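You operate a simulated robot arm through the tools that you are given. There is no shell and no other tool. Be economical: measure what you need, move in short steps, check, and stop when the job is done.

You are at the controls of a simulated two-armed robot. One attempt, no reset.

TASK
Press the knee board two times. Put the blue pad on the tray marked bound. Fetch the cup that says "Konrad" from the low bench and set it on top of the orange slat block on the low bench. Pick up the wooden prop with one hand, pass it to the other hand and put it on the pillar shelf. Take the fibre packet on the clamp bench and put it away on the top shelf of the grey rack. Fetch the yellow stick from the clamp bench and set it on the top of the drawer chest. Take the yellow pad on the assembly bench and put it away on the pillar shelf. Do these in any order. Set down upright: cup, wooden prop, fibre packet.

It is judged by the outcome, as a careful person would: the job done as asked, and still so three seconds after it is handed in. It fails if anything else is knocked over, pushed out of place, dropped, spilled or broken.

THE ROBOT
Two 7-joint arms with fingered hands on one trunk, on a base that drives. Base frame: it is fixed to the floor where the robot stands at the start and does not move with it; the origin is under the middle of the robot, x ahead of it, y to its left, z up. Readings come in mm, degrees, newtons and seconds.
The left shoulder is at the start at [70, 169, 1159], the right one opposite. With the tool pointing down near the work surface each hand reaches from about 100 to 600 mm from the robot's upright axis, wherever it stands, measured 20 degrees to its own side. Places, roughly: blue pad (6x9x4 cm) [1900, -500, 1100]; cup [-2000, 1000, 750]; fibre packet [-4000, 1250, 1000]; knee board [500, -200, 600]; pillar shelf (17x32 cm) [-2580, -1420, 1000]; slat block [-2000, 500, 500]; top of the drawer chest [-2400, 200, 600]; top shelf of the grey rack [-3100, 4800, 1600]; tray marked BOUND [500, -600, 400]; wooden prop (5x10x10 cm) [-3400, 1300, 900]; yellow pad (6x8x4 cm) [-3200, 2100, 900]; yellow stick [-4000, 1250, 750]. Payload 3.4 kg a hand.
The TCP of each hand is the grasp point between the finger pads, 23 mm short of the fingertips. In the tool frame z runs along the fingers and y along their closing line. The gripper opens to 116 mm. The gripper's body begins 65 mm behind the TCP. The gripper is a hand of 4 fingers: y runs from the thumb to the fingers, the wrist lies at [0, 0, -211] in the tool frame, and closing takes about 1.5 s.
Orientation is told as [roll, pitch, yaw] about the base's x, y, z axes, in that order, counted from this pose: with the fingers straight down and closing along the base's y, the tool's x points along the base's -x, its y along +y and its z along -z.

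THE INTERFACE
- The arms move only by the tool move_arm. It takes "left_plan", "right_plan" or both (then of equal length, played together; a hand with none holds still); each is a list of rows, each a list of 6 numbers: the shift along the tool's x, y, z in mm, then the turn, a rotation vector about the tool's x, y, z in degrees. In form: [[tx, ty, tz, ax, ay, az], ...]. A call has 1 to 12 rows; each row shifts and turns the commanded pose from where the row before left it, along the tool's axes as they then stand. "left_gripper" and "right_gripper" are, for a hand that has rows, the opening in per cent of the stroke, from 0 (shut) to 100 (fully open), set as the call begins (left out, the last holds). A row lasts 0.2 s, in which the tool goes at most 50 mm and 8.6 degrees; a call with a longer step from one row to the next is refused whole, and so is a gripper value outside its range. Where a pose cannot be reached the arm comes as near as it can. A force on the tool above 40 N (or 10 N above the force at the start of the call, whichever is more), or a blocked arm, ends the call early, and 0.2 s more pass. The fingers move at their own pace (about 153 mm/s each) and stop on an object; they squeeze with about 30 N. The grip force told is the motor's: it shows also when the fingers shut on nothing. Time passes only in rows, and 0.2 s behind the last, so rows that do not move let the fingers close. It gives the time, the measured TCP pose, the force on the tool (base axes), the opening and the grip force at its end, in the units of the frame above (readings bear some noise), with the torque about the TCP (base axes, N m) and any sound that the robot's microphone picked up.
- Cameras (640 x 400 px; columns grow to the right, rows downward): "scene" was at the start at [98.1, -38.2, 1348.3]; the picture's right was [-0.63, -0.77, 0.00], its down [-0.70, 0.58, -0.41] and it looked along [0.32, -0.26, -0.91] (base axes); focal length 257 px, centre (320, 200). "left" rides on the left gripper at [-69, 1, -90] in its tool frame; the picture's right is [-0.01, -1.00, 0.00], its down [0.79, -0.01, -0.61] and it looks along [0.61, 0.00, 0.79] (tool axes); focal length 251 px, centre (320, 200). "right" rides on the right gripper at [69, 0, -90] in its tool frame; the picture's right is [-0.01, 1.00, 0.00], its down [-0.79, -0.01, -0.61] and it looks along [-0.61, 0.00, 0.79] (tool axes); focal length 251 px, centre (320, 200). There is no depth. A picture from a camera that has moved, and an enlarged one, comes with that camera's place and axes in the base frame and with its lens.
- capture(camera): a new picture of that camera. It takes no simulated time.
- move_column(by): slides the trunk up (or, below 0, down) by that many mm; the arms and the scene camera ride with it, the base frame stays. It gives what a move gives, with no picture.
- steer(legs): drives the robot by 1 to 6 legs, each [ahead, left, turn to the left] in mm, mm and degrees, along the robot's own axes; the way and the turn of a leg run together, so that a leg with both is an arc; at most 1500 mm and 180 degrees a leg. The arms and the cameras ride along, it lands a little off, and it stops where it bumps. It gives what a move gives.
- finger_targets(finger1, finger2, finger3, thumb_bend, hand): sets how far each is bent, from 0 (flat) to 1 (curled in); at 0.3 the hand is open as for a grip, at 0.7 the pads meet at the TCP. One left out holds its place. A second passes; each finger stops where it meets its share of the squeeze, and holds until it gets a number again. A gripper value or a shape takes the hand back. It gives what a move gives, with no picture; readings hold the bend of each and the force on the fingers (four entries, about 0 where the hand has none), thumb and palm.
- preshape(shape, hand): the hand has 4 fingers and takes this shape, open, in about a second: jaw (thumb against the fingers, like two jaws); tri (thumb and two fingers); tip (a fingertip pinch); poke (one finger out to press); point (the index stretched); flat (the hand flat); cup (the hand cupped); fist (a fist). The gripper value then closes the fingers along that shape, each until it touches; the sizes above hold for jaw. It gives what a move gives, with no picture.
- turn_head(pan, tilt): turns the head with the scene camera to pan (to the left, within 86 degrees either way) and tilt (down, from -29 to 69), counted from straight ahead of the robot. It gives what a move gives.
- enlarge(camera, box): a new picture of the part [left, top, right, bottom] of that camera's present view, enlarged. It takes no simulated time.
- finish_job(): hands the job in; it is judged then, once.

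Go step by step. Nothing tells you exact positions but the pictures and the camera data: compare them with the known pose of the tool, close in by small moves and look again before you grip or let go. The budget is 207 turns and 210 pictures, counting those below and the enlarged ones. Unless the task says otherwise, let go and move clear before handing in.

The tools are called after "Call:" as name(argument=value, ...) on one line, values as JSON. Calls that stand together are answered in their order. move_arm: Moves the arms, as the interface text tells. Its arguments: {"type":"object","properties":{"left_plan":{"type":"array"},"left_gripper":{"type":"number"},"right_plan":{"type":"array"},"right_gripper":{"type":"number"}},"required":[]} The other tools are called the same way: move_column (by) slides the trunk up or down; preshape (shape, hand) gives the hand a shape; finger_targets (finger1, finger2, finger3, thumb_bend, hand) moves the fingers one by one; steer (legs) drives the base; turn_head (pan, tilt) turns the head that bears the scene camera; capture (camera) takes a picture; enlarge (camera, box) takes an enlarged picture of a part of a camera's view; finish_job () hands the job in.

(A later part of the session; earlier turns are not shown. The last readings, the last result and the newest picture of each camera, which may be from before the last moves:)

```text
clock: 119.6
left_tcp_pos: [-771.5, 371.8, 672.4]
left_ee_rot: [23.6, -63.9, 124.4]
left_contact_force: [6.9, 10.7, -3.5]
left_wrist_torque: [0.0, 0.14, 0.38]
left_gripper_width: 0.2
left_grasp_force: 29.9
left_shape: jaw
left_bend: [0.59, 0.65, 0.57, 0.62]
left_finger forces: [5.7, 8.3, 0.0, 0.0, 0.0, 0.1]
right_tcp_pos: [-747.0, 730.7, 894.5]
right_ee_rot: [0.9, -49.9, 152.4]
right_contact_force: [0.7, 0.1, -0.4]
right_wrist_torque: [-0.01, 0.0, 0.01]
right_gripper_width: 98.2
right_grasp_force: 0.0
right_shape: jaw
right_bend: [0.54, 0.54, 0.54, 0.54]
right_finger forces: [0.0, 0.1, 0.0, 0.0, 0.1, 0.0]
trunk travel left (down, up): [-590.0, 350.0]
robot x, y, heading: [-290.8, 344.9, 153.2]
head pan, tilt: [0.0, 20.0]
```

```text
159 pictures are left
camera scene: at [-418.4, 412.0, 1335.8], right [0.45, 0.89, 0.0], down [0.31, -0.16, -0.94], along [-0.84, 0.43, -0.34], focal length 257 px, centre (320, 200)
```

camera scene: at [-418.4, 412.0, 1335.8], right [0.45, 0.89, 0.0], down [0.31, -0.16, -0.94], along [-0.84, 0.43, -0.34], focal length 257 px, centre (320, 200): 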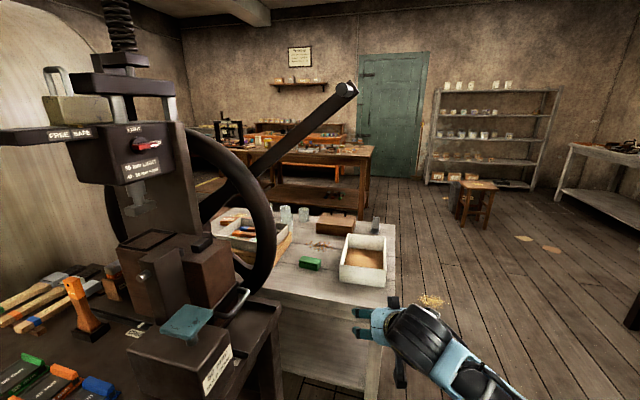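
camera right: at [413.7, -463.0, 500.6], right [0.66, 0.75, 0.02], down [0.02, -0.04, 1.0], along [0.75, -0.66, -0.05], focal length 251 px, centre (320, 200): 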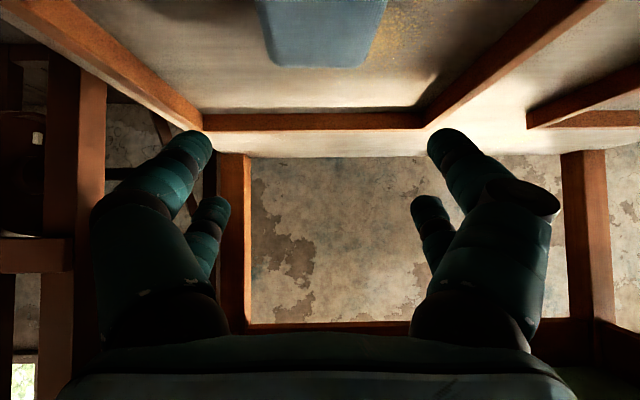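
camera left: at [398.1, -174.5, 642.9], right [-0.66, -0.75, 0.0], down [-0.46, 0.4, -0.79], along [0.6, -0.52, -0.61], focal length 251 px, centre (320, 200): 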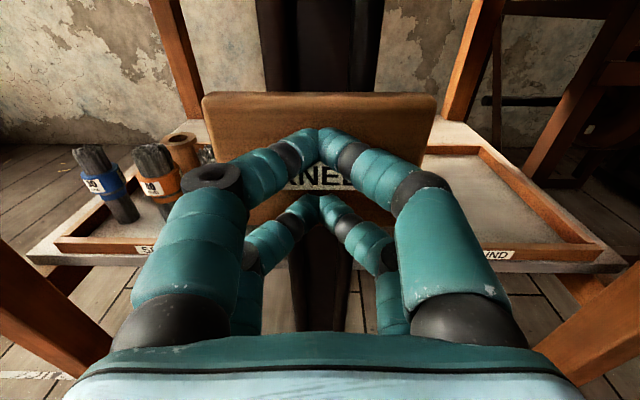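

I turned into a press bench on my left and the left hand is touching it. I'll look before moving away.

Call:
capture(camera="left")

Call:
turn_head(pan=35, tilt=50)

Call:
capture(camera="scene")

```text
158 pictures are left
camera left: at [-716.3, 356.3, 770.6], right [0.55, 0.82, -0.17], down [0.68, -0.56, -0.47], along [-0.48, 0.14, -0.87], focal length 251 px, centre (320, 200)
```

left: 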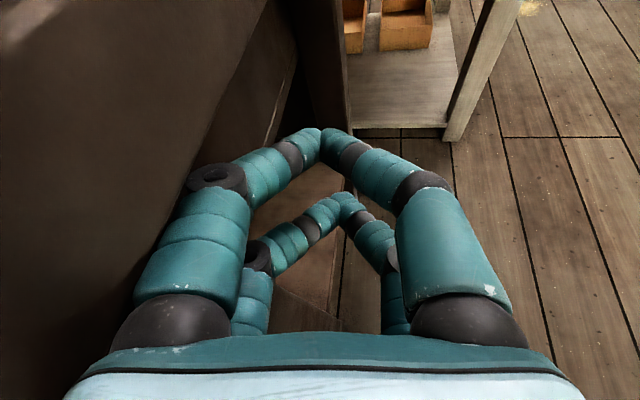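

```text
clock: 120.6
left_tcp_pos: [-771.5, 371.6, 672.4]
left_ee_rot: [23.7, -63.8, 124.4]
left_contact_force: [8.6, 12.8, -5.5]
left_wrist_torque: [0.02, 0.2, 0.45]
left_gripper_width: 0.0
left_grasp_force: 30.0
left_shape: jaw
left_bend: [0.59, 0.65, 0.57, 0.62]
left_finger forces: [7.0, 9.9, 0.0, 0.1, 0.0, 0.1]
right_tcp_pos: [-745.0, 730.5, 893.5]
right_ee_rot: [0.9, -50.1, 152.5]
right_contact_force: [-0.4, 0.3, 1.0]
right_wrist_torque: [0.01, -0.01, -0.02]
right_gripper_width: 98.2
right_grasp_force: 0.0
right_shape: jaw
right_bend: [0.54, 0.54, 0.54, 0.54]
right_finger forces: [0.0, 0.0, 0.0, 0.1, 0.0, 0.0]
trunk travel left (down, up): [-590.0, 350.0]
robot x, y, heading: [-291.2, 345.6, 153.3]
head pan, tilt: [35.0, 50.0]
```

```text
157 pictures are left
camera scene: at [-411.6, 359.2, 1290.4], right [-0.14, 0.99, 0.0], down [0.76, 0.11, -0.64], along [-0.64, -0.09, -0.77], focal length 257 px, centre (320, 200)
```

scene: 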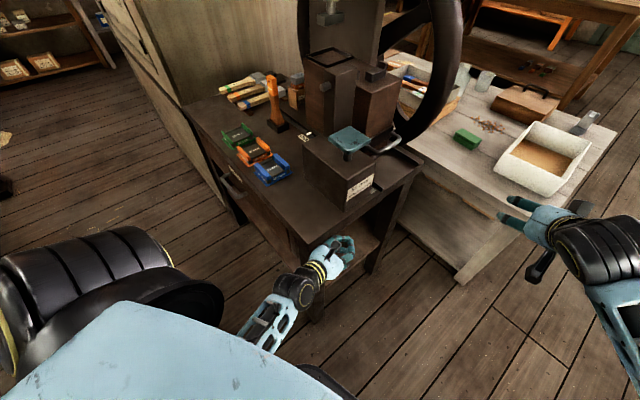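

The left fingers press on the near edge of the press table; nothing on it seems disturbed. I'll ease down and reverse away.

Call:
move_column(by=-20)

Call:
steer(legs=[[-200, -100, 0]])

Call:
capture(camera="scene")

```text
clock: 121.3
left_tcp_pos: [-771.1, 371.7, 652.1]
left_ee_rot: [23.8, -63.9, 124.4]
left_contact_force: [7.7, 12.1, 0.0]
left_wrist_torque: [-0.04, 0.01, 0.35]
left_gripper_width: 0.0
left_grasp_force: 29.5
left_shape: jaw
left_bend: [0.59, 0.65, 0.57, 0.62]
left_finger forces: [0.0, 14.1, 0.0, 0.1, 0.0, 0.1]
right_tcp_pos: [-744.7, 730.0, 873.3]
right_ee_rot: [0.9, -50.2, 152.4]
right_contact_force: [0.2, -0.2, -1.0]
right_wrist_torque: [-0.03, -0.02, 0.03]
right_gripper_width: 98.3
right_grasp_force: 0.0
right_shape: jaw
right_bend: [0.54, 0.54, 0.54, 0.54]
right_finger forces: [0.0, 0.1, 0.0, 0.0, 0.1, 0.0]
trunk travel left (down, up): [-570.0, 370.0]
robot x, y, heading: [-287.9, 345.0, 153.2]
head pan, tilt: [35.0, 50.0]
```

```text
clock: 123.0
left_tcp_pos: [-549.9, 368.6, 653.0]
left_ee_rot: [23.6, -63.9, 124.3]
left_contact_force: [0.8, -1.2, 0.0]
left_wrist_torque: [-0.02, -0.03, 0.01]
left_gripper_width: 0.1
left_grasp_force: 30.2
left_shape: jaw
left_bend: [0.59, 0.67, 0.57, 0.62]
left_finger forces: [0.0, 0.0, 0.1, 0.1, 0.0, 0.1]
right_tcp_pos: [-524.1, 728.4, 873.4]
right_ee_rot: [0.8, -50.1, 152.6]
right_contact_force: [0.7, -0.1, -0.3]
right_wrist_torque: [0.05, -0.02, -0.02]
right_gripper_width: 98.7
right_grasp_force: 0.2
right_shape: jaw
right_bend: [0.54, 0.54, 0.54, 0.54]
right_finger forces: [0.0, 0.0, 0.0, 0.1, 0.0, 0.0]
trunk travel left (down, up): [-570.0, 370.0]
robot x, y, heading: [-75.5, 341.9, 153.0]
head pan, tilt: [35.0, 50.0]
```

```text
156 pictures are left
camera scene: at [-190.6, 355.0, 1270.4], right [-0.14, 0.99, 0.0], down [0.76, 0.11, -0.64], along [-0.64, -0.09, -0.77], focal length 257 px, centre (320, 200)
```

scene: 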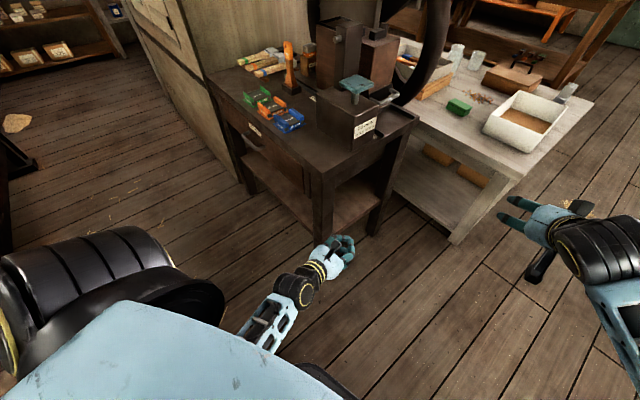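

Nothing on the table was disturbed. I'll tuck the right arm, then look ahead to the white bench and beyond from higher up.

Call:
move_arm(right_plan=[[13.5, -10, -16.1, 0, 0, 0], [13.5, -10, -16.1, 0, 0, 0], [13.5, -10, -16.1, 0, 0, 0], [13.5, -10, -16.1, 0, 0, 0], [13.5, -10, -16.1, 0, 0, 0], [13.5, -10, -16.1, 0, 0, 0], [13.5, -10, -16.1, 0, 0, 0], [13.5, -10, -16.1, 0, 0, 0]])

Call:
move_column(by=300)

Call:
turn_head(pan=10, tilt=28)

Call:
capture(camera="scene")

Call:
enlarge(camera="scene", box=[160, 80, 480, 280])

```text
clock: 124.8
left_tcp_pos: [-551.0, 369.4, 653.5]
left_ee_rot: [23.7, -63.9, 124.5]
left_contact_force: [-0.1, -0.1, 0.0]
left_wrist_torque: [-0.02, -0.03, 0.0]
left_gripper_width: 0.2
left_grasp_force: 30.3
left_shape: jaw
left_bend: [0.59, 0.67, 0.57, 0.62]
left_finger forces: [0.1, 0.1, 0.0, 0.0, 0.1, 0.1]
right_tcp_pos: [-381.2, 737.8, 861.6]
right_ee_rot: [0.8, -50.1, 152.4]
right_contact_force: [-0.2, 0.6, 0.8]
right_wrist_torque: [0.0, -0.01, -0.01]
right_gripper_width: 98.5
right_grasp_force: 0.0
right_shape: jaw
right_bend: [0.54, 0.54, 0.54, 0.54]
right_finger forces: [0.1, 0.0, 0.1, 0.0, 0.1, 0.1]
right hand out of reach, approached as far as the arm can: row 6, 7, 8
trunk travel left (down, up): [-570.0, 370.0]
robot x, y, heading: [-74.9, 343.4, 152.9]
head pan, tilt: [35.0, 50.0]
```

```text
clock: 127.8
left_tcp_pos: [-549.7, 367.8, 951.6]
left_ee_rot: [23.6, -63.9, 124.5]
left_contact_force: [-1.0, -0.3, -0.1]
left_wrist_torque: [-0.01, 0.02, 0.05]
left_gripper_width: 0.1
left_grasp_force: 30.3
left_shape: jaw
left_bend: [0.59, 0.67, 0.57, 0.62]
left_finger forces: [0.0, 0.0, 0.0, 0.0, 0.1, 0.1]
right_tcp_pos: [-382.5, 738.9, 1161.6]
right_ee_rot: [0.9, -50.0, 152.6]
right_contact_force: [0.6, 0.1, -0.6]
right_wrist_torque: [0.01, 0.02, -0.01]
right_gripper_width: 98.1
right_grasp_force: 0.1
right_shape: jaw
right_bend: [0.54, 0.54, 0.54, 0.54]
right_finger forces: [0.0, 0.1, 0.0, 0.0, 0.0, 0.0]
trunk travel left (down, up): [-870.0, 70.0]
robot x, y, heading: [-71.6, 341.2, 153.0]
head pan, tilt: [35.0, 50.0]
```

```text
clock: 128.7
left_tcp_pos: [-551.0, 368.3, 951.9]
left_ee_rot: [23.5, -63.9, 124.5]
left_contact_force: [-0.5, 0.4, 0.2]
left_wrist_torque: [0.0, 0.0, -0.03]
left_gripper_width: 0.0
left_grasp_force: 30.0
left_shape: jaw
left_bend: [0.59, 0.67, 0.57, 0.62]
left_finger forces: [0.0, 0.0, 0.1, 0.1, 0.1, 0.0]
right_tcp_pos: [-382.2, 738.5, 1161.3]
right_ee_rot: [0.8, -50.0, 152.5]
right_contact_force: [0.4, -0.8, -0.1]
right_wrist_torque: [-0.03, -0.01, -0.02]
right_gripper_width: 98.5
right_grasp_force: 0.0
right_shape: jaw
right_bend: [0.54, 0.54, 0.54, 0.54]
right_finger forces: [0.1, 0.1, 0.0, 0.1, 0.0, 0.1]
trunk travel left (down, up): [-870.0, 70.0]
robot x, y, heading: [-71.6, 343.0, 153.1]
head pan, tilt: [10.0, 28.0]
```

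```text
155 pictures are left
camera scene: at [-202.3, 392.3, 1603.0], right [0.29, 0.96, 0.0], down [0.45, -0.14, -0.88], along [-0.84, 0.26, -0.47], focal length 257 px, centre (320, 200)
```

scene: 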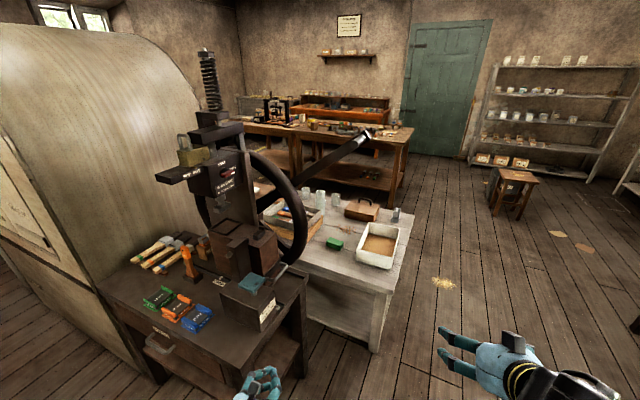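

```text
2.00 times, centred on (320, 180) of scene
camera zoom: at [-202.3, 392.3, 1603.0], right [0.29, 0.96, 0.0], down [0.45, -0.14, -0.88], along [-0.84, 0.26, -0.47], focal length 514 px, centre (320, 240)
```

zoom: 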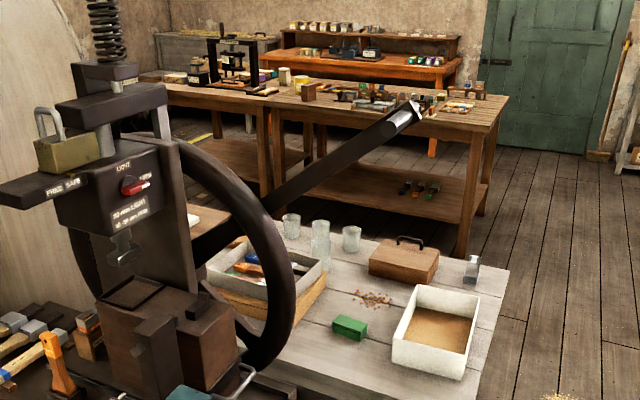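

The white bench is likely the low bench with cups, and the clamp and assembly benches lie behind it. I'll align to the room's axes, move to the free aisle on the right and advance along it.

Call:
steer(legs=[[0, 0, -14], [0, -400, 0], [1400, 0, 0]])

Call:
turn_head(pan=50, tilt=35)

Call:
capture(camera="scene")

Call:
turn_head(pan=0, tilt=25)

Call:
capture(camera="scene")

```text
clock: 138.8
left_tcp_pos: [-1345.8, 1746.4, 952.9]
left_ee_rot: [23.6, -63.9, 109.9]
left_contact_force: [-0.9, -0.1, -0.1]
left_wrist_torque: [0.04, -0.03, -0.01]
left_gripper_width: 0.0
left_grasp_force: 30.5
left_shape: jaw
left_bend: [0.59, 0.67, 0.57, 0.62]
left_finger forces: [0.0, 0.0, 0.1, 0.0, 0.0, 0.0]
right_tcp_pos: [-1089.9, 2063.0, 1160.5]
right_ee_rot: [0.8, -50.0, 138.0]
right_contact_force: [0.6, 0.0, -0.1]
right_wrist_torque: [-0.03, -0.02, -0.02]
right_gripper_width: 98.4
right_grasp_force: 0.0
right_shape: jaw
right_bend: [0.54, 0.54, 0.54, 0.54]
right_finger forces: [0.0, 0.1, 0.0, 0.0, 0.1, 0.0]
trunk travel left (down, up): [-870.0, 70.0]
robot x, y, heading: [-890.6, 1600.1, 138.6]
head pan, tilt: [10.0, 28.0]
```

```text
clock: 139.9
left_tcp_pos: [-1344.8, 1746.0, 952.2]
left_ee_rot: [23.6, -63.9, 109.9]
left_contact_force: [-0.7, -0.1, -0.5]
left_wrist_torque: [0.02, -0.02, 0.0]
left_gripper_width: 0.0
left_grasp_force: 29.9
left_shape: jaw
left_bend: [0.59, 0.67, 0.57, 0.62]
left_finger forces: [0.1, 0.1, 0.0, 0.0, 0.0, 0.0]
right_tcp_pos: [-1091.5, 2061.4, 1162.7]
right_ee_rot: [0.9, -50.1, 138.0]
right_contact_force: [0.0, 0.5, 0.4]
right_wrist_torque: [0.03, 0.04, 0.03]
right_gripper_width: 98.3
right_grasp_force: 0.1
right_shape: jaw
right_bend: [0.54, 0.54, 0.54, 0.54]
right_finger forces: [0.1, 0.1, 0.0, 0.0, 0.1, 0.0]
trunk travel left (down, up): [-870.0, 70.0]
robot x, y, heading: [-889.8, 1600.8, 138.7]
head pan, tilt: [50.0, 35.0]
```

```text
153 pictures are left
camera scene: at [-1012.2, 1621.3, 1592.1], right [-0.15, 0.99, 0.0], down [0.57, 0.08, -0.82], along [-0.81, -0.12, -0.57], focal length 257 px, centre (320, 200)
```

scene: 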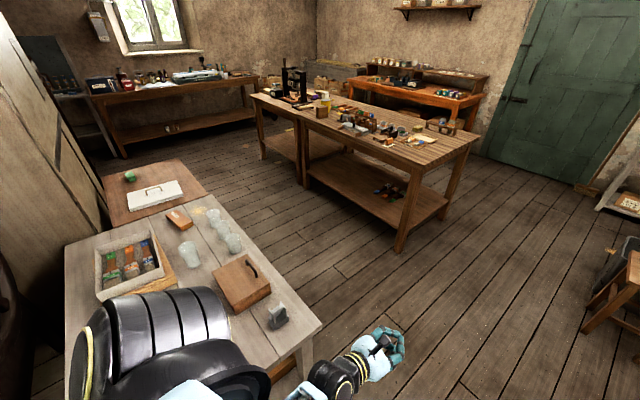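

```text
clock: 141.1
left_tcp_pos: [-1346.5, 1745.1, 952.3]
left_ee_rot: [23.6, -64.0, 110.0]
left_contact_force: [1.1, 0.1, 0.1]
left_wrist_torque: [0.01, -0.02, -0.04]
left_gripper_width: 0.1
left_grasp_force: 29.7
left_shape: jaw
left_bend: [0.59, 0.67, 0.57, 0.62]
left_finger forces: [0.0, 0.1, 0.0, 0.0, 0.1, 0.1]
right_tcp_pos: [-1091.7, 2060.7, 1161.6]
right_ee_rot: [0.7, -50.0, 137.9]
right_contact_force: [0.1, -0.1, 0.2]
right_wrist_torque: [0.02, 0.02, 0.02]
right_gripper_width: 98.3
right_grasp_force: 0.0
right_shape: jaw
right_bend: [0.54, 0.54, 0.54, 0.54]
right_finger forces: [0.0, 0.0, 0.0, 0.1, 0.0, 0.0]
trunk travel left (down, up): [-870.0, 70.0]
robot x, y, heading: [-888.1, 1600.7, 138.6]
head pan, tilt: [0.0, 25.0]
```

```text
152 pictures are left
camera scene: at [-994.3, 1695.2, 1607.8], right [0.66, 0.75, 0.0], down [0.32, -0.28, -0.91], along [-0.68, 0.6, -0.42], focal length 257 px, centre (320, 200)
```

scene: 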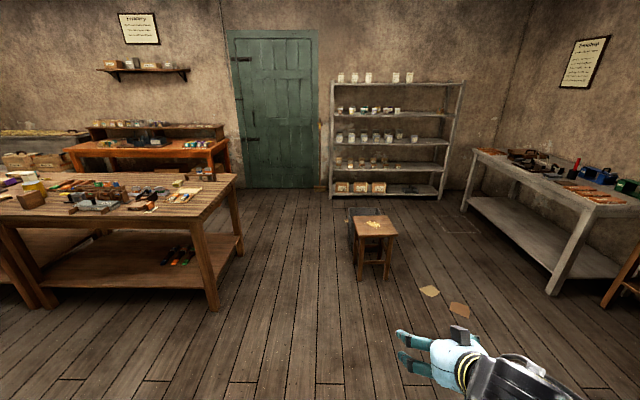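

The low bench has glass cups and an orange block, with the drawer chest behind it. I'll zoom on both benches.

Call:
turn_head(pan=50, tilt=35)

Call:
enlarge(camera="scene", box=[60, 150, 340, 330])

Call:
enlarge(camera="scene", box=[240, 60, 500, 220])

```text
clock: 142.2
left_tcp_pos: [-1346.1, 1745.5, 951.3]
left_ee_rot: [23.6, -64.0, 110.0]
left_contact_force: [-0.4, -0.6, 0.1]
left_wrist_torque: [0.02, -0.03, 0.0]
left_gripper_width: 0.2
left_grasp_force: 30.2
left_shape: jaw
left_bend: [0.59, 0.67, 0.57, 0.62]
left_finger forces: [0.0, 0.0, 0.0, 0.0, 0.0, 0.1]
right_tcp_pos: [-1091.6, 2061.6, 1161.5]
right_ee_rot: [0.8, -50.0, 138.0]
right_contact_force: [0.8, 0.8, -0.3]
right_wrist_torque: [0.01, -0.02, 0.0]
right_gripper_width: 98.6
right_grasp_force: 0.0
right_shape: jaw
right_bend: [0.54, 0.54, 0.54, 0.54]
right_finger forces: [0.0, 0.1, 0.0, 0.0, 0.0, 0.1]
trunk travel left (down, up): [-870.0, 70.0]
robot x, y, heading: [-888.7, 1602.0, 138.5]
head pan, tilt: [50.0, 35.0]
```

```text
2.22 times, centred on (200, 240) of scene
camera zoom: at [-1012.3, 1621.3, 1592.1], right [-0.15, 0.99, 0.0], down [0.57, 0.08, -0.82], along [-0.81, -0.12, -0.57], focal length 571 px, centre (587, 111)
```

zoom: 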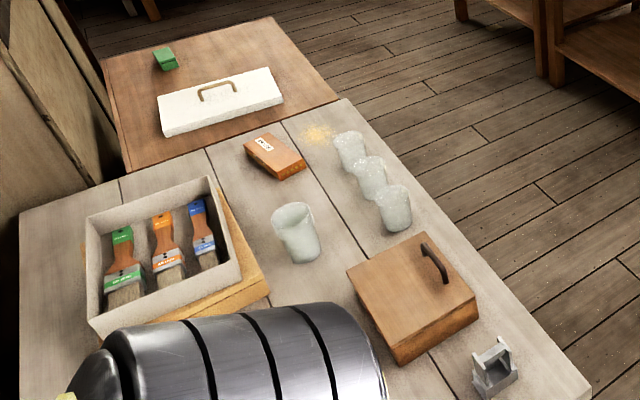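

```text
2.46 times, centred on (370, 140) of scene
camera zoom: at [-1012.3, 1621.3, 1592.1], right [-0.15, 0.99, 0.0], down [0.57, 0.08, -0.82], along [-0.81, -0.12, -0.57], focal length 632 px, centre (197, 348)
```

zoom: 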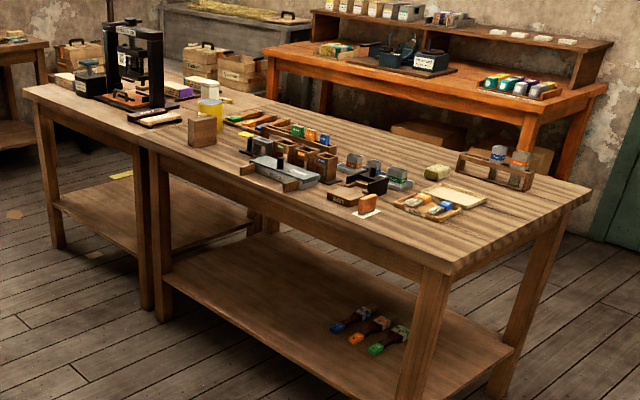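

I take the low bench top at about z 560, cups in a row along its far edge. I'll drive round into the aisle behind it and face it from there.

Call:
steer(legs=[[800, 0, 0], [0, 0, 90], [0, 0, 90]])

Call:
turn_head(pan=-50, tilt=35)

Call:
capture(camera="scene")

```text
clock: 154.1
left_tcp_pos: [-1027.3, 1971.5, 952.5]
left_ee_rot: [23.6, -64.0, -71.7]
left_contact_force: [0.1, -0.4, -0.8]
left_wrist_torque: [-0.01, 0.0, 0.0]
left_gripper_width: 0.1
left_grasp_force: 29.5
left_shape: jaw
left_bend: [0.59, 0.67, 0.57, 0.62]
left_finger forces: [0.0, 0.1, 0.0, 0.1, 0.0, 0.0]
right_tcp_pos: [-1290.7, 1663.2, 1162.0]
right_ee_rot: [0.8, -50.0, -43.5]
right_contact_force: [-0.1, 0.4, -0.7]
right_wrist_torque: [0.01, 0.0, 0.04]
right_gripper_width: 98.4
right_grasp_force: 0.2
right_shape: jaw
right_bend: [0.54, 0.54, 0.54, 0.54]
right_finger forces: [0.0, 0.0, 0.1, 0.0, 0.1, 0.0]
trunk travel left (down, up): [-870.0, 70.0]
robot x, y, heading: [-1479.1, 2130.3, -43.0]
head pan, tilt: [50.0, 35.0]
```

```text
clock: 155.9
left_tcp_pos: [-1027.0, 1971.1, 952.4]
left_ee_rot: [23.6, -63.9, -71.6]
left_contact_force: [0.3, -0.3, 0.1]
left_wrist_torque: [-0.02, 0.03, 0.01]
left_gripper_width: 0.1
left_grasp_force: 30.0
left_shape: jaw
left_bend: [0.59, 0.67, 0.57, 0.62]
left_finger forces: [0.0, 0.1, 0.0, 0.0, 0.0, 0.0]
right_tcp_pos: [-1290.0, 1662.7, 1161.6]
right_ee_rot: [0.8, -50.0, -43.5]
right_contact_force: [-0.1, -0.2, -0.8]
right_wrist_torque: [-0.01, 0.02, -0.05]
right_gripper_width: 98.5
right_grasp_force: 0.1
right_shape: jaw
right_bend: [0.54, 0.54, 0.54, 0.54]
right_finger forces: [0.1, 0.0, 0.0, 0.0, 0.0, 0.0]
trunk travel left (down, up): [-870.0, 70.0]
robot x, y, heading: [-1481.6, 2125.6, -42.8]
head pan, tilt: [-50.0, 35.0]
```

```text
149 pictures are left
camera scene: at [-1446.3, 2006.0, 1592.1], right [-1.0, 0.05, 0.0], down [0.03, 0.57, -0.82], along [-0.04, -0.82, -0.57], focal length 257 px, centre (320, 200)
```

scene: 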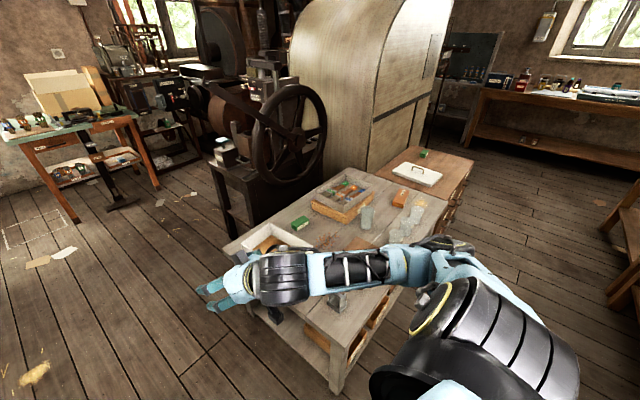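

The aisle is clear. I'll straighten up and strafe right in front of the cups.

Call:
steer(legs=[[-30, 0, 1.5], [0, -600, 0], [0, -580, 0]])

Call:
turn_head(pan=0, tilt=50)

Call:
capture(camera="scene")

```text
clock: 162.6
left_tcp_pos: [-1829.0, 1125.9, 951.8]
left_ee_rot: [23.5, -64.0, -70.2]
left_contact_force: [-0.8, 0.5, 0.1]
left_wrist_torque: [0.03, 0.01, -0.02]
left_gripper_width: 0.0
left_grasp_force: 30.1
left_shape: jaw
left_bend: [0.59, 0.67, 0.57, 0.62]
left_finger forces: [0.0, 0.0, 0.1, 0.1, 0.0, 0.1]
right_tcp_pos: [-2084.8, 811.6, 1161.8]
right_ee_rot: [0.7, -50.0, -42.1]
right_contact_force: [0.8, 0.7, 0.5]
right_wrist_torque: [0.0, -0.02, 0.0]
right_gripper_width: 98.5
right_grasp_force: 0.0
right_shape: jaw
right_bend: [0.54, 0.54, 0.54, 0.54]
right_finger forces: [0.0, 0.0, 0.0, 0.1, 0.0, 0.0]
trunk travel left (down, up): [-870.0, 70.0]
robot x, y, heading: [-2287.5, 1273.4, -41.8]
head pan, tilt: [-50.0, 35.0]
```

```text
clock: 163.8
left_tcp_pos: [-1830.5, 1125.2, 952.2]
left_ee_rot: [23.6, -63.9, -70.2]
left_contact_force: [-0.6, 0.5, -0.2]
left_wrist_torque: [-0.02, -0.03, 0.01]
left_gripper_width: 0.1
left_grasp_force: 29.8
left_shape: jaw
left_bend: [0.59, 0.67, 0.57, 0.62]
left_finger forces: [0.0, 0.1, 0.1, 0.0, 0.0, 0.0]
right_tcp_pos: [-2086.6, 810.1, 1161.9]
right_ee_rot: [0.7, -50.1, -42.2]
right_contact_force: [-0.1, 0.0, 0.2]
right_wrist_torque: [0.02, 0.02, -0.01]
right_gripper_width: 98.3
right_grasp_force: 0.0
right_shape: jaw
right_bend: [0.54, 0.54, 0.54, 0.54]
right_finger forces: [0.1, 0.1, 0.0, 0.0, 0.0, 0.1]
trunk travel left (down, up): [-870.0, 70.0]
robot x, y, heading: [-2287.2, 1273.2, -41.6]
head pan, tilt: [0.0, 50.0]
```

```text
148 pictures are left
camera scene: at [-2190.1, 1187.2, 1570.4], right [-0.66, -0.75, 0.0], down [-0.57, 0.51, -0.64], along [0.48, -0.43, -0.77], focal length 257 px, centre (320, 200)
```

scene: 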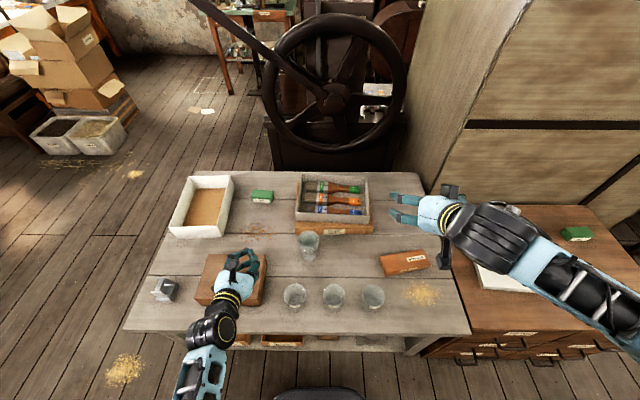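

Call:
enlarge(camera="scene", box=[260, 220, 460, 340])

Call:
enlarge(camera="scene", box=[270, 225, 400, 315])

```text
3.20 times, centred on (360, 280) of scene
camera zoom: at [-2190.1, 1187.2, 1570.4], right [-0.66, -0.75, 0.0], down [-0.57, 0.51, -0.64], along [0.48, -0.43, -0.77], focal length 822 px, centre (192, -56)
```

zoom: 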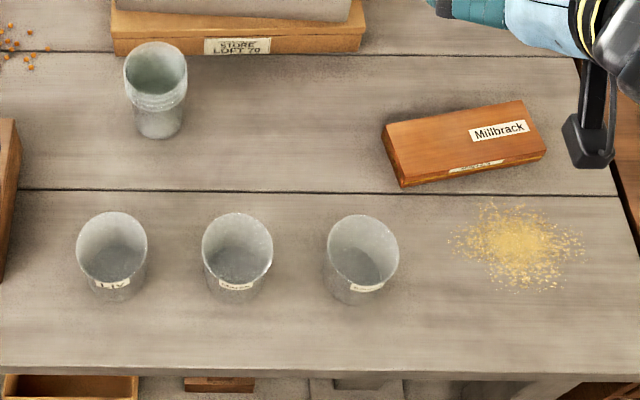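

```text
4.44 times, centred on (335, 270) of scene
camera zoom: at [-2190.1, 1187.2, 1570.4], right [-0.66, -0.75, 0.0], down [-0.57, 0.51, -0.64], along [0.48, -0.43, -0.77], focal length 1141 px, centre (253, -111)
```

zoom: 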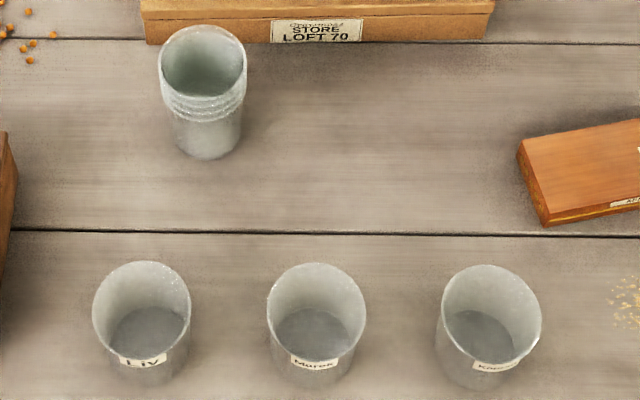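

The rightmost cup reads "K…", so Konrad; I'll read it and the block's side label more closely.

Call:
enlarge(camera="scene", box=[350, 275, 400, 315])

Call:
enlarge(camera="scene", box=[370, 240, 440, 290])

```text
10.00 times, centred on (375, 295) of scene
camera zoom: at [-2190.1, 1187.2, 1570.4], right [-0.66, -0.75, 0.0], down [-0.57, 0.51, -0.64], along [0.48, -0.43, -0.77], focal length 2568 px, centre (-230, -750)
```

zoom: 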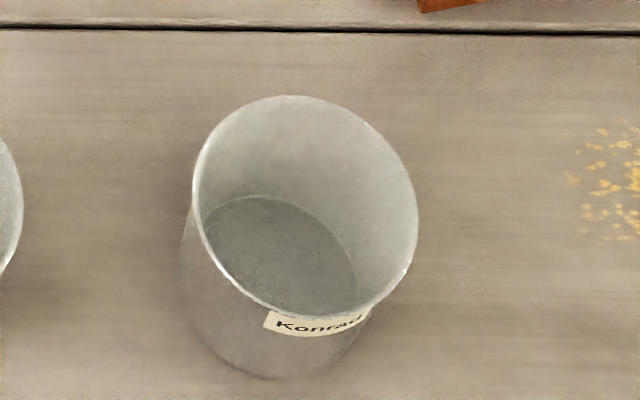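

```text
8.00 times, centred on (405, 265) of scene
camera zoom: at [-2190.1, 1187.2, 1570.4], right [-0.66, -0.75, 0.0], down [-0.57, 0.51, -0.64], along [0.48, -0.43, -0.77], focal length 2055 px, centre (-360, -320)
```

zoom: 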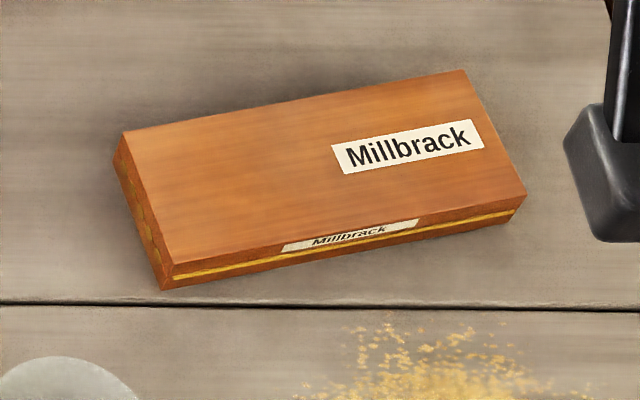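

The cup is confirmed as Konrad, at about 458 ahead and 190 right; the block is at 621 ahead, 351 right. The left hand would strike the wooden box when I lower the trunk, so I'll check its axes first.

Call:
capture(camera="left")

```text
143 pictures are left
camera left: at [-1877.7, 1156.2, 1050.6], right [-0.74, -0.65, -0.17], down [-0.52, 0.71, -0.47], along [0.43, -0.26, -0.87], focal length 251 px, centre (320, 200)
```

left: 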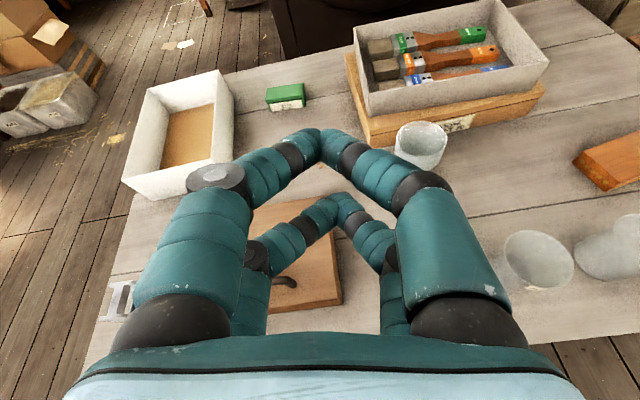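

I'll lift the left hand out of the way and set the right hand steeper over the cup, then lower.

Call:
move_arm(left_plan=[[-32, 0, -20, 0, 0, 0], [-32, 0, -20, 0, 0, 0], [-32, 0, -20, 0, 0, 0], [-32, 0, -20, 0, 0, 0], [-32, 0, -20, 0, 0, 0], [-32, 0, -20, 0, 0, 0], [0, 0, 0, 0, 0, 0]], right_plan=[[0, 4, 0, 0, 8.4, 0], [0, 4, 0, 0, 8.4, 0], [0, 4, 0, 0, 8.4, 0], [0, 4, 0, 0, 0, 0], [0, 4, 0, 0, 0, 0], [0, 3, 0, 0, 0, 0], [0, 0, 0, 0, 0, 0]], right_gripper=100)

```text
clock: 164.4
left_tcp_pos: [-1839.9, 1133.6, 1033.4]
left_ee_rot: [39.1, -59.3, -90.1]
left_contact_force: [-0.2, 0.5, 0.4]
left_wrist_torque: [0.0, -0.01, -0.01]
left_gripper_width: 0.1
left_grasp_force: 30.0
left_shape: jaw
left_bend: [0.59, 0.67, 0.57, 0.62]
left_finger forces: [0.0, 0.1, 0.0, 0.0, 0.0, 0.0]
right_tcp_pos: [-2078.3, 818.2, 1162.5]
right_ee_rot: [0.6, -31.0, -41.8]
right_contact_force: [1.4, 0.3, 0.3]
right_wrist_torque: [-0.02, 0.02, 0.01]
right_gripper_width: 115.9
right_grasp_force: 0.1
right_shape: jaw
right_bend: [0.3, 0.3, 0.3, 0.3]
right_finger forces: [0.0, 0.1, 0.0, 0.0, 0.1, 0.0]
trunk travel left (down, up): [-870.0, 70.0]
robot x, y, heading: [-2288.1, 1269.7, -41.7]
head pan, tilt: [0.0, 50.0]
stopped in row 3 (left hand): the arm was blocked; the commanded pose is now the measured one
```

The left arm got blocked, but it's up at 1033, enough for lowering 310 mm. I'll lower and look with the right camera.

Call:
move_column(by=-310)

Call:
capture(camera="right")

Call:
capture(camera="scene")

```text
clock: 167.5
left_tcp_pos: [-1841.1, 1134.7, 722.8]
left_ee_rot: [39.0, -59.4, -90.1]
left_contact_force: [1.2, 0.5, 0.0]
left_wrist_torque: [0.05, 0.02, -0.01]
left_gripper_width: 0.0
left_grasp_force: 30.0
left_shape: jaw
left_bend: [0.59, 0.67, 0.57, 0.62]
left_finger forces: [0.0, 0.0, 0.0, 0.0, 0.1, 0.0]
right_tcp_pos: [-2079.6, 817.8, 851.7]
right_ee_rot: [0.5, -31.1, -41.8]
right_contact_force: [-1.1, -0.2, 0.5]
right_wrist_torque: [0.02, 0.0, -0.01]
right_gripper_width: 116.1
right_grasp_force: 0.1
right_shape: jaw
right_bend: [0.3, 0.3, 0.3, 0.3]
right_finger forces: [0.1, 0.1, 0.0, 0.0, 0.0, 0.0]
trunk travel left (down, up): [-560.0, 380.0]
robot x, y, heading: [-2285.5, 1275.5, -41.6]
head pan, tilt: [0.0, 50.0]
```

```text
142 pictures are left
camera right: at [-2158.0, 886.8, 893.7], right [0.67, 0.74, 0.01], down [0.27, -0.26, 0.93], along [0.69, -0.62, -0.37], focal length 251 px, centre (320, 200)
```

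right: 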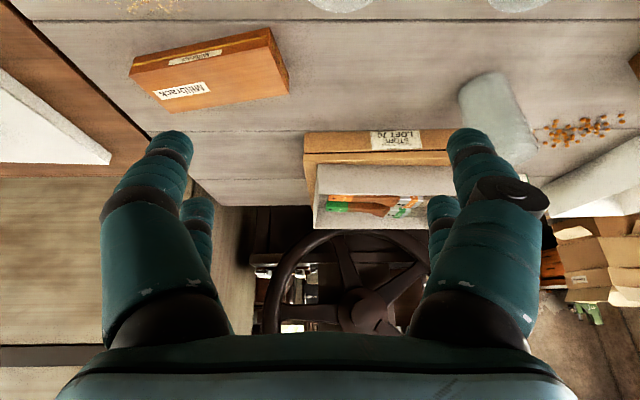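

```text
141 pictures are left
camera scene: at [-2190.2, 1187.2, 1260.4], right [-0.66, -0.75, 0.0], down [-0.57, 0.51, -0.64], along [0.48, -0.43, -0.77], focal length 257 px, centre (320, 200)
```

scene: 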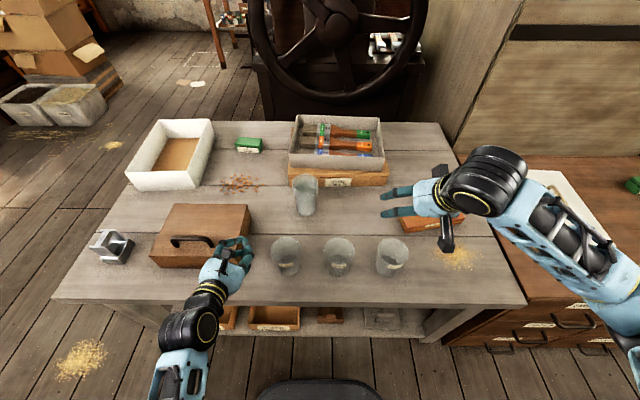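

I need better height for the cup; I'll zoom for accurate pixel positions.

Call:
enlarge(camera="scene", box=[360, 200, 480, 300])

```text
4.00 times, centred on (420, 250) of scene
camera zoom: at [-2190.2, 1187.2, 1260.4], right [-0.66, -0.75, 0.0], down [-0.57, 0.51, -0.64], along [0.48, -0.43, -0.77], focal length 1027 px, centre (-80, 0)
```

zoom: 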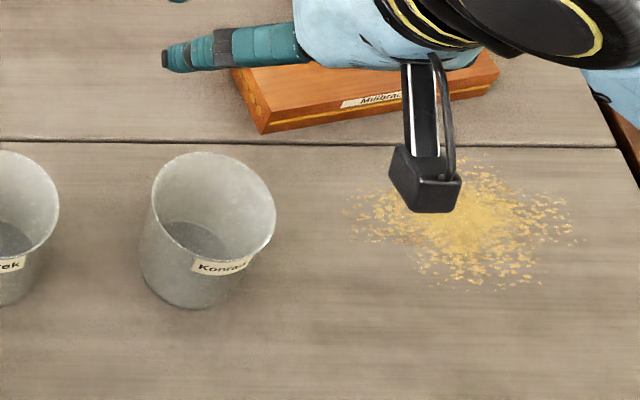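

The cup rim is at z 683 (446 ahead, 184 right), the bench at z 600 and the block top about z 629. I'll centre the right hand above the cup and come down partway.

Call:
move_arm(right_plan=[[10.3, 10, -6.2, 0, 8, 0], [0, 9, 0, 0, 0, 0], [10.9, 0, 25.8, 0, 0, 0], [10.9, 0, 25.8, 0, 0, 0], [10.9, 0, 25.8, 0, 0, 0], [10.9, 0, 25.8, 0, 0, 0], [0, 0, 0, 0, 0, 0]], right_gripper=100)

Call:
capture(camera="right")

Call:
enlarge(camera="scene", box=[320, 160, 520, 300])

```text
clock: 169.1
left_tcp_pos: [-1840.9, 1133.6, 723.7]
left_ee_rot: [39.1, -59.4, -90.1]
left_contact_force: [0.3, 0.0, 0.3]
left_wrist_torque: [-0.04, -0.04, -0.03]
left_gripper_width: 0.0
left_grasp_force: 30.1
left_shape: jaw
left_bend: [0.59, 0.67, 0.57, 0.62]
left_finger forces: [0.1, 0.1, 0.1, 0.0, 0.0, 0.1]
right_tcp_pos: [-2075.5, 841.7, 738.8]
right_ee_rot: [0.5, -23.1, -41.7]
right_contact_force: [0.5, 0.1, -0.3]
right_wrist_torque: [0.03, -0.02, 0.03]
right_gripper_width: 115.6
right_grasp_force: 0.0
right_shape: jaw
right_bend: [0.3, 0.3, 0.3, 0.3]
right_finger forces: [0.1, 0.0, 0.1, 0.0, 0.1, 0.0]
trunk travel left (down, up): [-560.0, 380.0]
robot x, y, heading: [-2290.8, 1271.5, -41.5]
head pan, tilt: [0.0, 50.0]
```

```text
139 pictures are left
camera right: at [-2147.6, 905.8, 795.3], right [0.67, 0.74, 0.01], down [0.36, -0.34, 0.87], along [0.65, -0.58, -0.49], focal length 251 px, centre (320, 200)
```

right: 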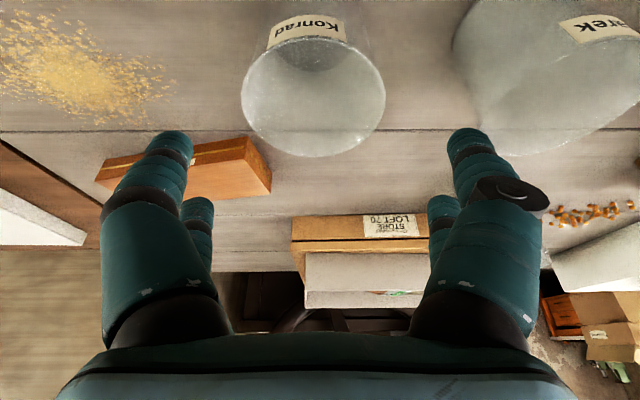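

```text
2.86 times, centred on (420, 230) of scene
camera zoom: at [-2190.1, 1187.3, 1260.3], right [-0.66, -0.75, 0.0], down [-0.57, 0.51, -0.64], along [0.48, -0.43, -0.77], focal length 734 px, centre (34, 114)
```

zoom: 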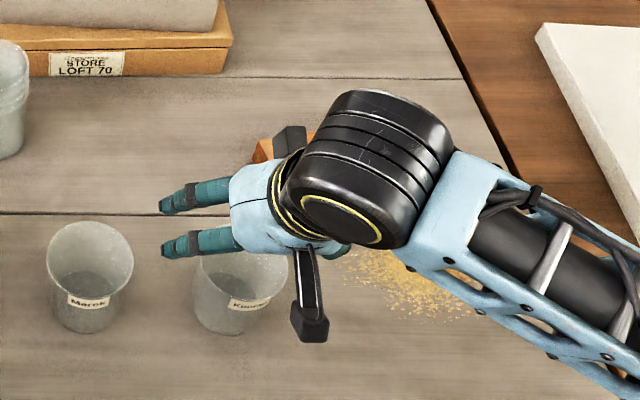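

The cup's rim is centred at [-2083, 845], only 8 mm off. I'll correct, go down to z 652 and close.

Call:
move_arm(right_plan=[[7.4, -3, -3.1, 0, 0, 0], [11.3, 0, 26.7, 0, 0, 0], [11.3, 0, 26.7, 0, 0, 0], [11.3, 0, 26.7, 0, 0, 0], [0, 0, 0, 0, 0, 0]], right_gripper=100)

Call:
capture(camera="right")

Call:
enlarge(camera="scene", box=[320, 160, 520, 300])

```text
clock: 170.3
left_tcp_pos: [-1841.7, 1132.5, 723.9]
left_ee_rot: [39.0, -59.4, -90.1]
left_contact_force: [-0.2, -0.6, 0.1]
left_wrist_torque: [0.03, 0.01, 0.0]
left_gripper_width: 0.0
left_grasp_force: 30.0
left_shape: jaw
left_bend: [0.59, 0.67, 0.57, 0.62]
left_finger forces: [0.0, 0.0, 0.0, 0.0, 0.1, 0.0]
right_tcp_pos: [-2082.7, 844.1, 652.7]
right_ee_rot: [0.5, -23.0, -41.7]
right_contact_force: [-0.8, -0.5, -0.5]
right_wrist_torque: [0.02, 0.02, -0.01]
right_gripper_width: 115.9
right_grasp_force: 0.1
right_shape: jaw
right_bend: [0.3, 0.3, 0.3, 0.3]
right_finger forces: [0.1, 0.0, 0.1, 0.0, 0.0, 0.0]
trunk travel left (down, up): [-560.0, 380.0]
robot x, y, heading: [-2286.3, 1273.4, -41.6]
head pan, tilt: [0.0, 50.0]
```

```text
137 pictures are left
camera right: at [-2156.2, 909.7, 709.4], right [0.67, 0.74, 0.01], down [0.36, -0.34, 0.87], along [0.65, -0.58, -0.49], focal length 251 px, centre (320, 200)
```

right: 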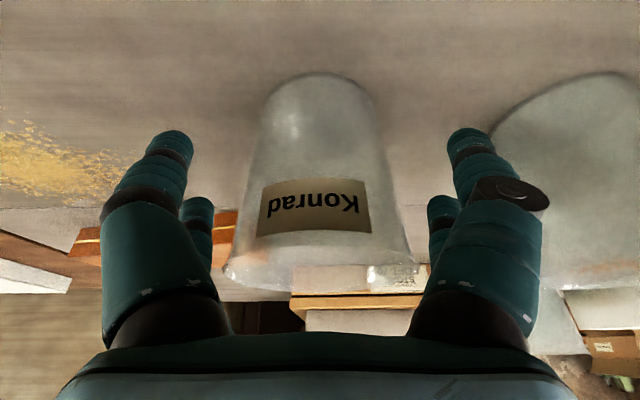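

```text
2.86 times, centred on (420, 230) of scene
camera zoom: at [-2190.2, 1187.3, 1260.3], right [-0.66, -0.75, 0.0], down [-0.57, 0.51, -0.64], along [0.48, -0.43, -0.77], focal length 734 px, centre (34, 114)
```

zoom: 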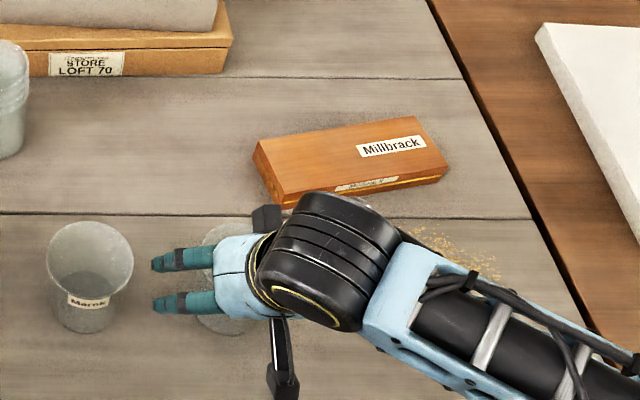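

The cup stands between the fingers with clearance to its neighbour. Closing.

Call:
move_arm(right_plan=[[0, 0, 0, 0, 0, 0], [0, 0, 0, 0, 0, 0], [0, 0, 0, 0, 0, 0], [0, 0, 0, 0, 0, 0], [0, 0, 0, 0, 0, 0], [0, 0, 0, 0, 0, 0], [0, 0, 0, 0, 0, 0]], right_gripper=0)

Call:
capture(camera="right")

```text
clock: 171.9
left_tcp_pos: [-1841.5, 1133.4, 722.8]
left_ee_rot: [39.0, -59.4, -90.2]
left_contact_force: [0.4, 0.0, -1.2]
left_wrist_torque: [0.01, -0.01, 0.01]
left_gripper_width: 0.0
left_grasp_force: 30.1
left_shape: jaw
left_bend: [0.59, 0.67, 0.57, 0.62]
left_finger forces: [0.0, 0.0, 0.0, 0.0, 0.0, 0.0]
right_tcp_pos: [-2082.1, 843.9, 652.7]
right_ee_rot: [0.5, -23.1, -41.7]
right_contact_force: [-0.1, 0.9, 0.4]
right_wrist_torque: [0.01, 0.03, 0.01]
right_gripper_width: 51.1
right_grasp_force: 29.9
right_shape: jaw
right_bend: [0.73, 0.73, 0.73, 0.77]
right_finger forces: [27.3, 28.6, 27.2, 0.0, 27.5, 0.1]
trunk travel left (down, up): [-560.0, 380.0]
robot x, y, heading: [-2283.6, 1273.2, -41.7]
head pan, tilt: [0.0, 50.0]
```

```text
135 pictures are left
camera right: at [-2156.1, 909.7, 709.8], right [0.67, 0.74, 0.01], down [0.36, -0.34, 0.87], along [0.65, -0.58, -0.49], focal length 251 px, centre (320, 200)
```

right: 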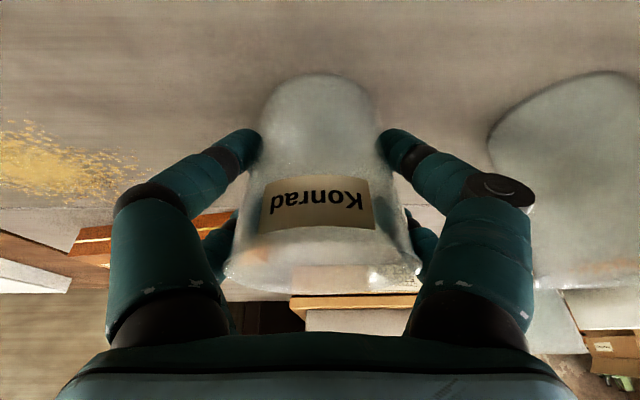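

Firm grip on all fingers. I'll lift, carry the cup over the orange block and check before lowering.

Call:
move_arm(right_plan=[[-5.9, 0, -13.8, 0, 0, 0], [-11.7, 0, -27.6, 0, 0, 0], [-11.7, 0, -27.6, 0, 0, 0], [-7, 0, -16, 0, 0, 0], [-21.8, -22.1, 9.3, 0, 0, 0], [-21.8, -22.1, 9.3, 0, 0, 0], [-21.8, -22.1, 9.3, 0, 0, 0], [-21.8, -22.1, 9.3, 0, 0, 0], [-21.8, -22.1, 9.3, 0, 0, 0], [-21.8, -22.1, 9.3, 0, 0, 0], [-21.8, -22.1, 9.3, 0, 0, 0], [0, 0, 0, 0, 0, 0]], right_gripper=0)

Call:
capture(camera="right")

Call:
enlarge(camera="scene", box=[340, 140, 540, 280])

```text
clock: 174.5
left_tcp_pos: [-1841.3, 1132.7, 724.0]
left_ee_rot: [39.0, -59.4, -90.1]
left_contact_force: [0.0, 0.7, 0.3]
left_wrist_torque: [0.0, 0.01, -0.01]
left_gripper_width: 0.0
left_grasp_force: 29.5
left_shape: jaw
left_bend: [0.59, 0.67, 0.57, 0.62]
left_finger forces: [0.0, 0.0, 0.0, 0.1, 0.1, 0.1]
right_tcp_pos: [-2061.4, 615.6, 744.9]
right_ee_rot: [0.5, -23.1, -41.7]
right_contact_force: [-0.3, 0.3, -0.4]
right_wrist_torque: [0.01, 0.0, 0.01]
right_gripper_width: 50.7
right_grasp_force: 30.2
right_shape: jaw
right_bend: [0.73, 0.73, 0.73, 0.77]
right_finger forces: [28.3, 29.2, 28.0, 0.0, 28.0, 0.1]
trunk travel left (down, up): [-560.0, 380.0]
robot x, y, heading: [-2286.6, 1269.4, -41.6]
head pan, tilt: [0.0, 50.0]
```

```text
134 pictures are left
camera right: at [-2135.2, 681.3, 799.9], right [0.67, 0.74, 0.01], down [0.36, -0.34, 0.87], along [0.65, -0.58, -0.49], focal length 251 px, centre (320, 200)
```

right: 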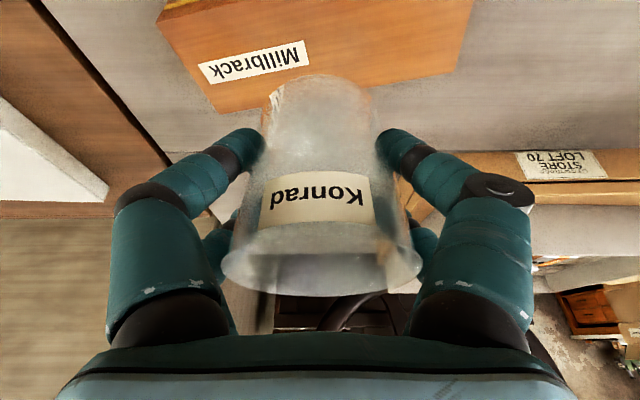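

```text
2.86 times, centred on (440, 210) of scene
camera zoom: at [-2190.3, 1187.4, 1260.4], right [-0.66, -0.75, 0.0], down [-0.57, 0.51, -0.64], along [0.48, -0.43, -0.77], focal length 734 px, centre (-23, 171)
```

zoom: 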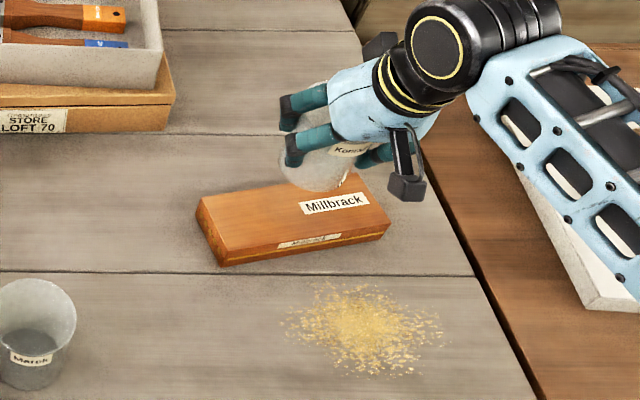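

The block centre is [-2063, 618], matching the hand to 3 mm. Lowering to touch.

Call:
move_arm(right_plan=[[9.8, 0, 23, 0, 0, 0], [7.8, 0, 18.4, 0, 0, 0], [3.1, 0, 7.4, 0, 0, 0], [1.2, 0, 2.8, 0, 0, 0], [1.2, 0, 2.8, 0, 0, 0], [0, 0, 0, 0, 0, 0]], right_gripper=0)

Call:
capture(camera="right")

```text
clock: 175.9
left_tcp_pos: [-1840.8, 1134.0, 725.1]
left_ee_rot: [39.0, -59.4, -90.1]
left_contact_force: [0.6, -0.1, 0.7]
left_wrist_torque: [0.01, 0.0, -0.02]
left_gripper_width: 0.1
left_grasp_force: 29.9
left_shape: jaw
left_bend: [0.59, 0.67, 0.57, 0.62]
left_finger forces: [0.0, 0.1, 0.0, 0.0, 0.0, 0.0]
right_tcp_pos: [-2060.3, 617.5, 685.2]
right_ee_rot: [0.6, -23.3, -41.7]
right_contact_force: [1.1, -2.7, 10.0]
right_wrist_torque: [0.01, 0.16, 0.06]
right_gripper_width: 50.9
right_grasp_force: 29.9
right_shape: jaw
right_bend: [0.73, 0.73, 0.73, 0.77]
right_finger forces: [29.5, 29.7, 30.3, 0.0, 29.8, 0.1]
trunk travel left (down, up): [-560.0, 380.0]
robot x, y, heading: [-2290.6, 1272.3, -41.6]
head pan, tilt: [0.0, 50.0]
```

```text
132 pictures are left
camera right: at [-2133.9, 682.6, 741.7], right [0.67, 0.74, 0.01], down [0.36, -0.34, 0.87], along [0.65, -0.58, -0.49], focal length 251 px, centre (320, 200)
```

right: 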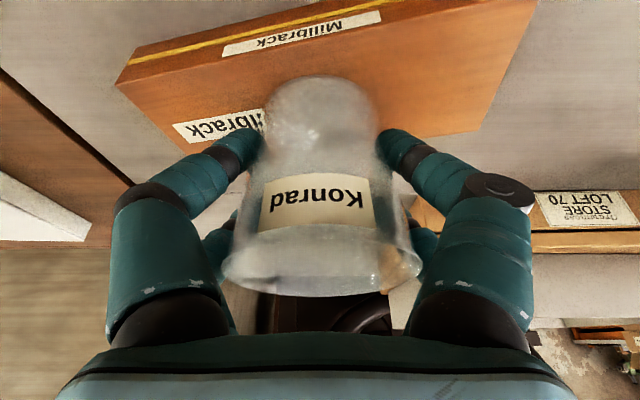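

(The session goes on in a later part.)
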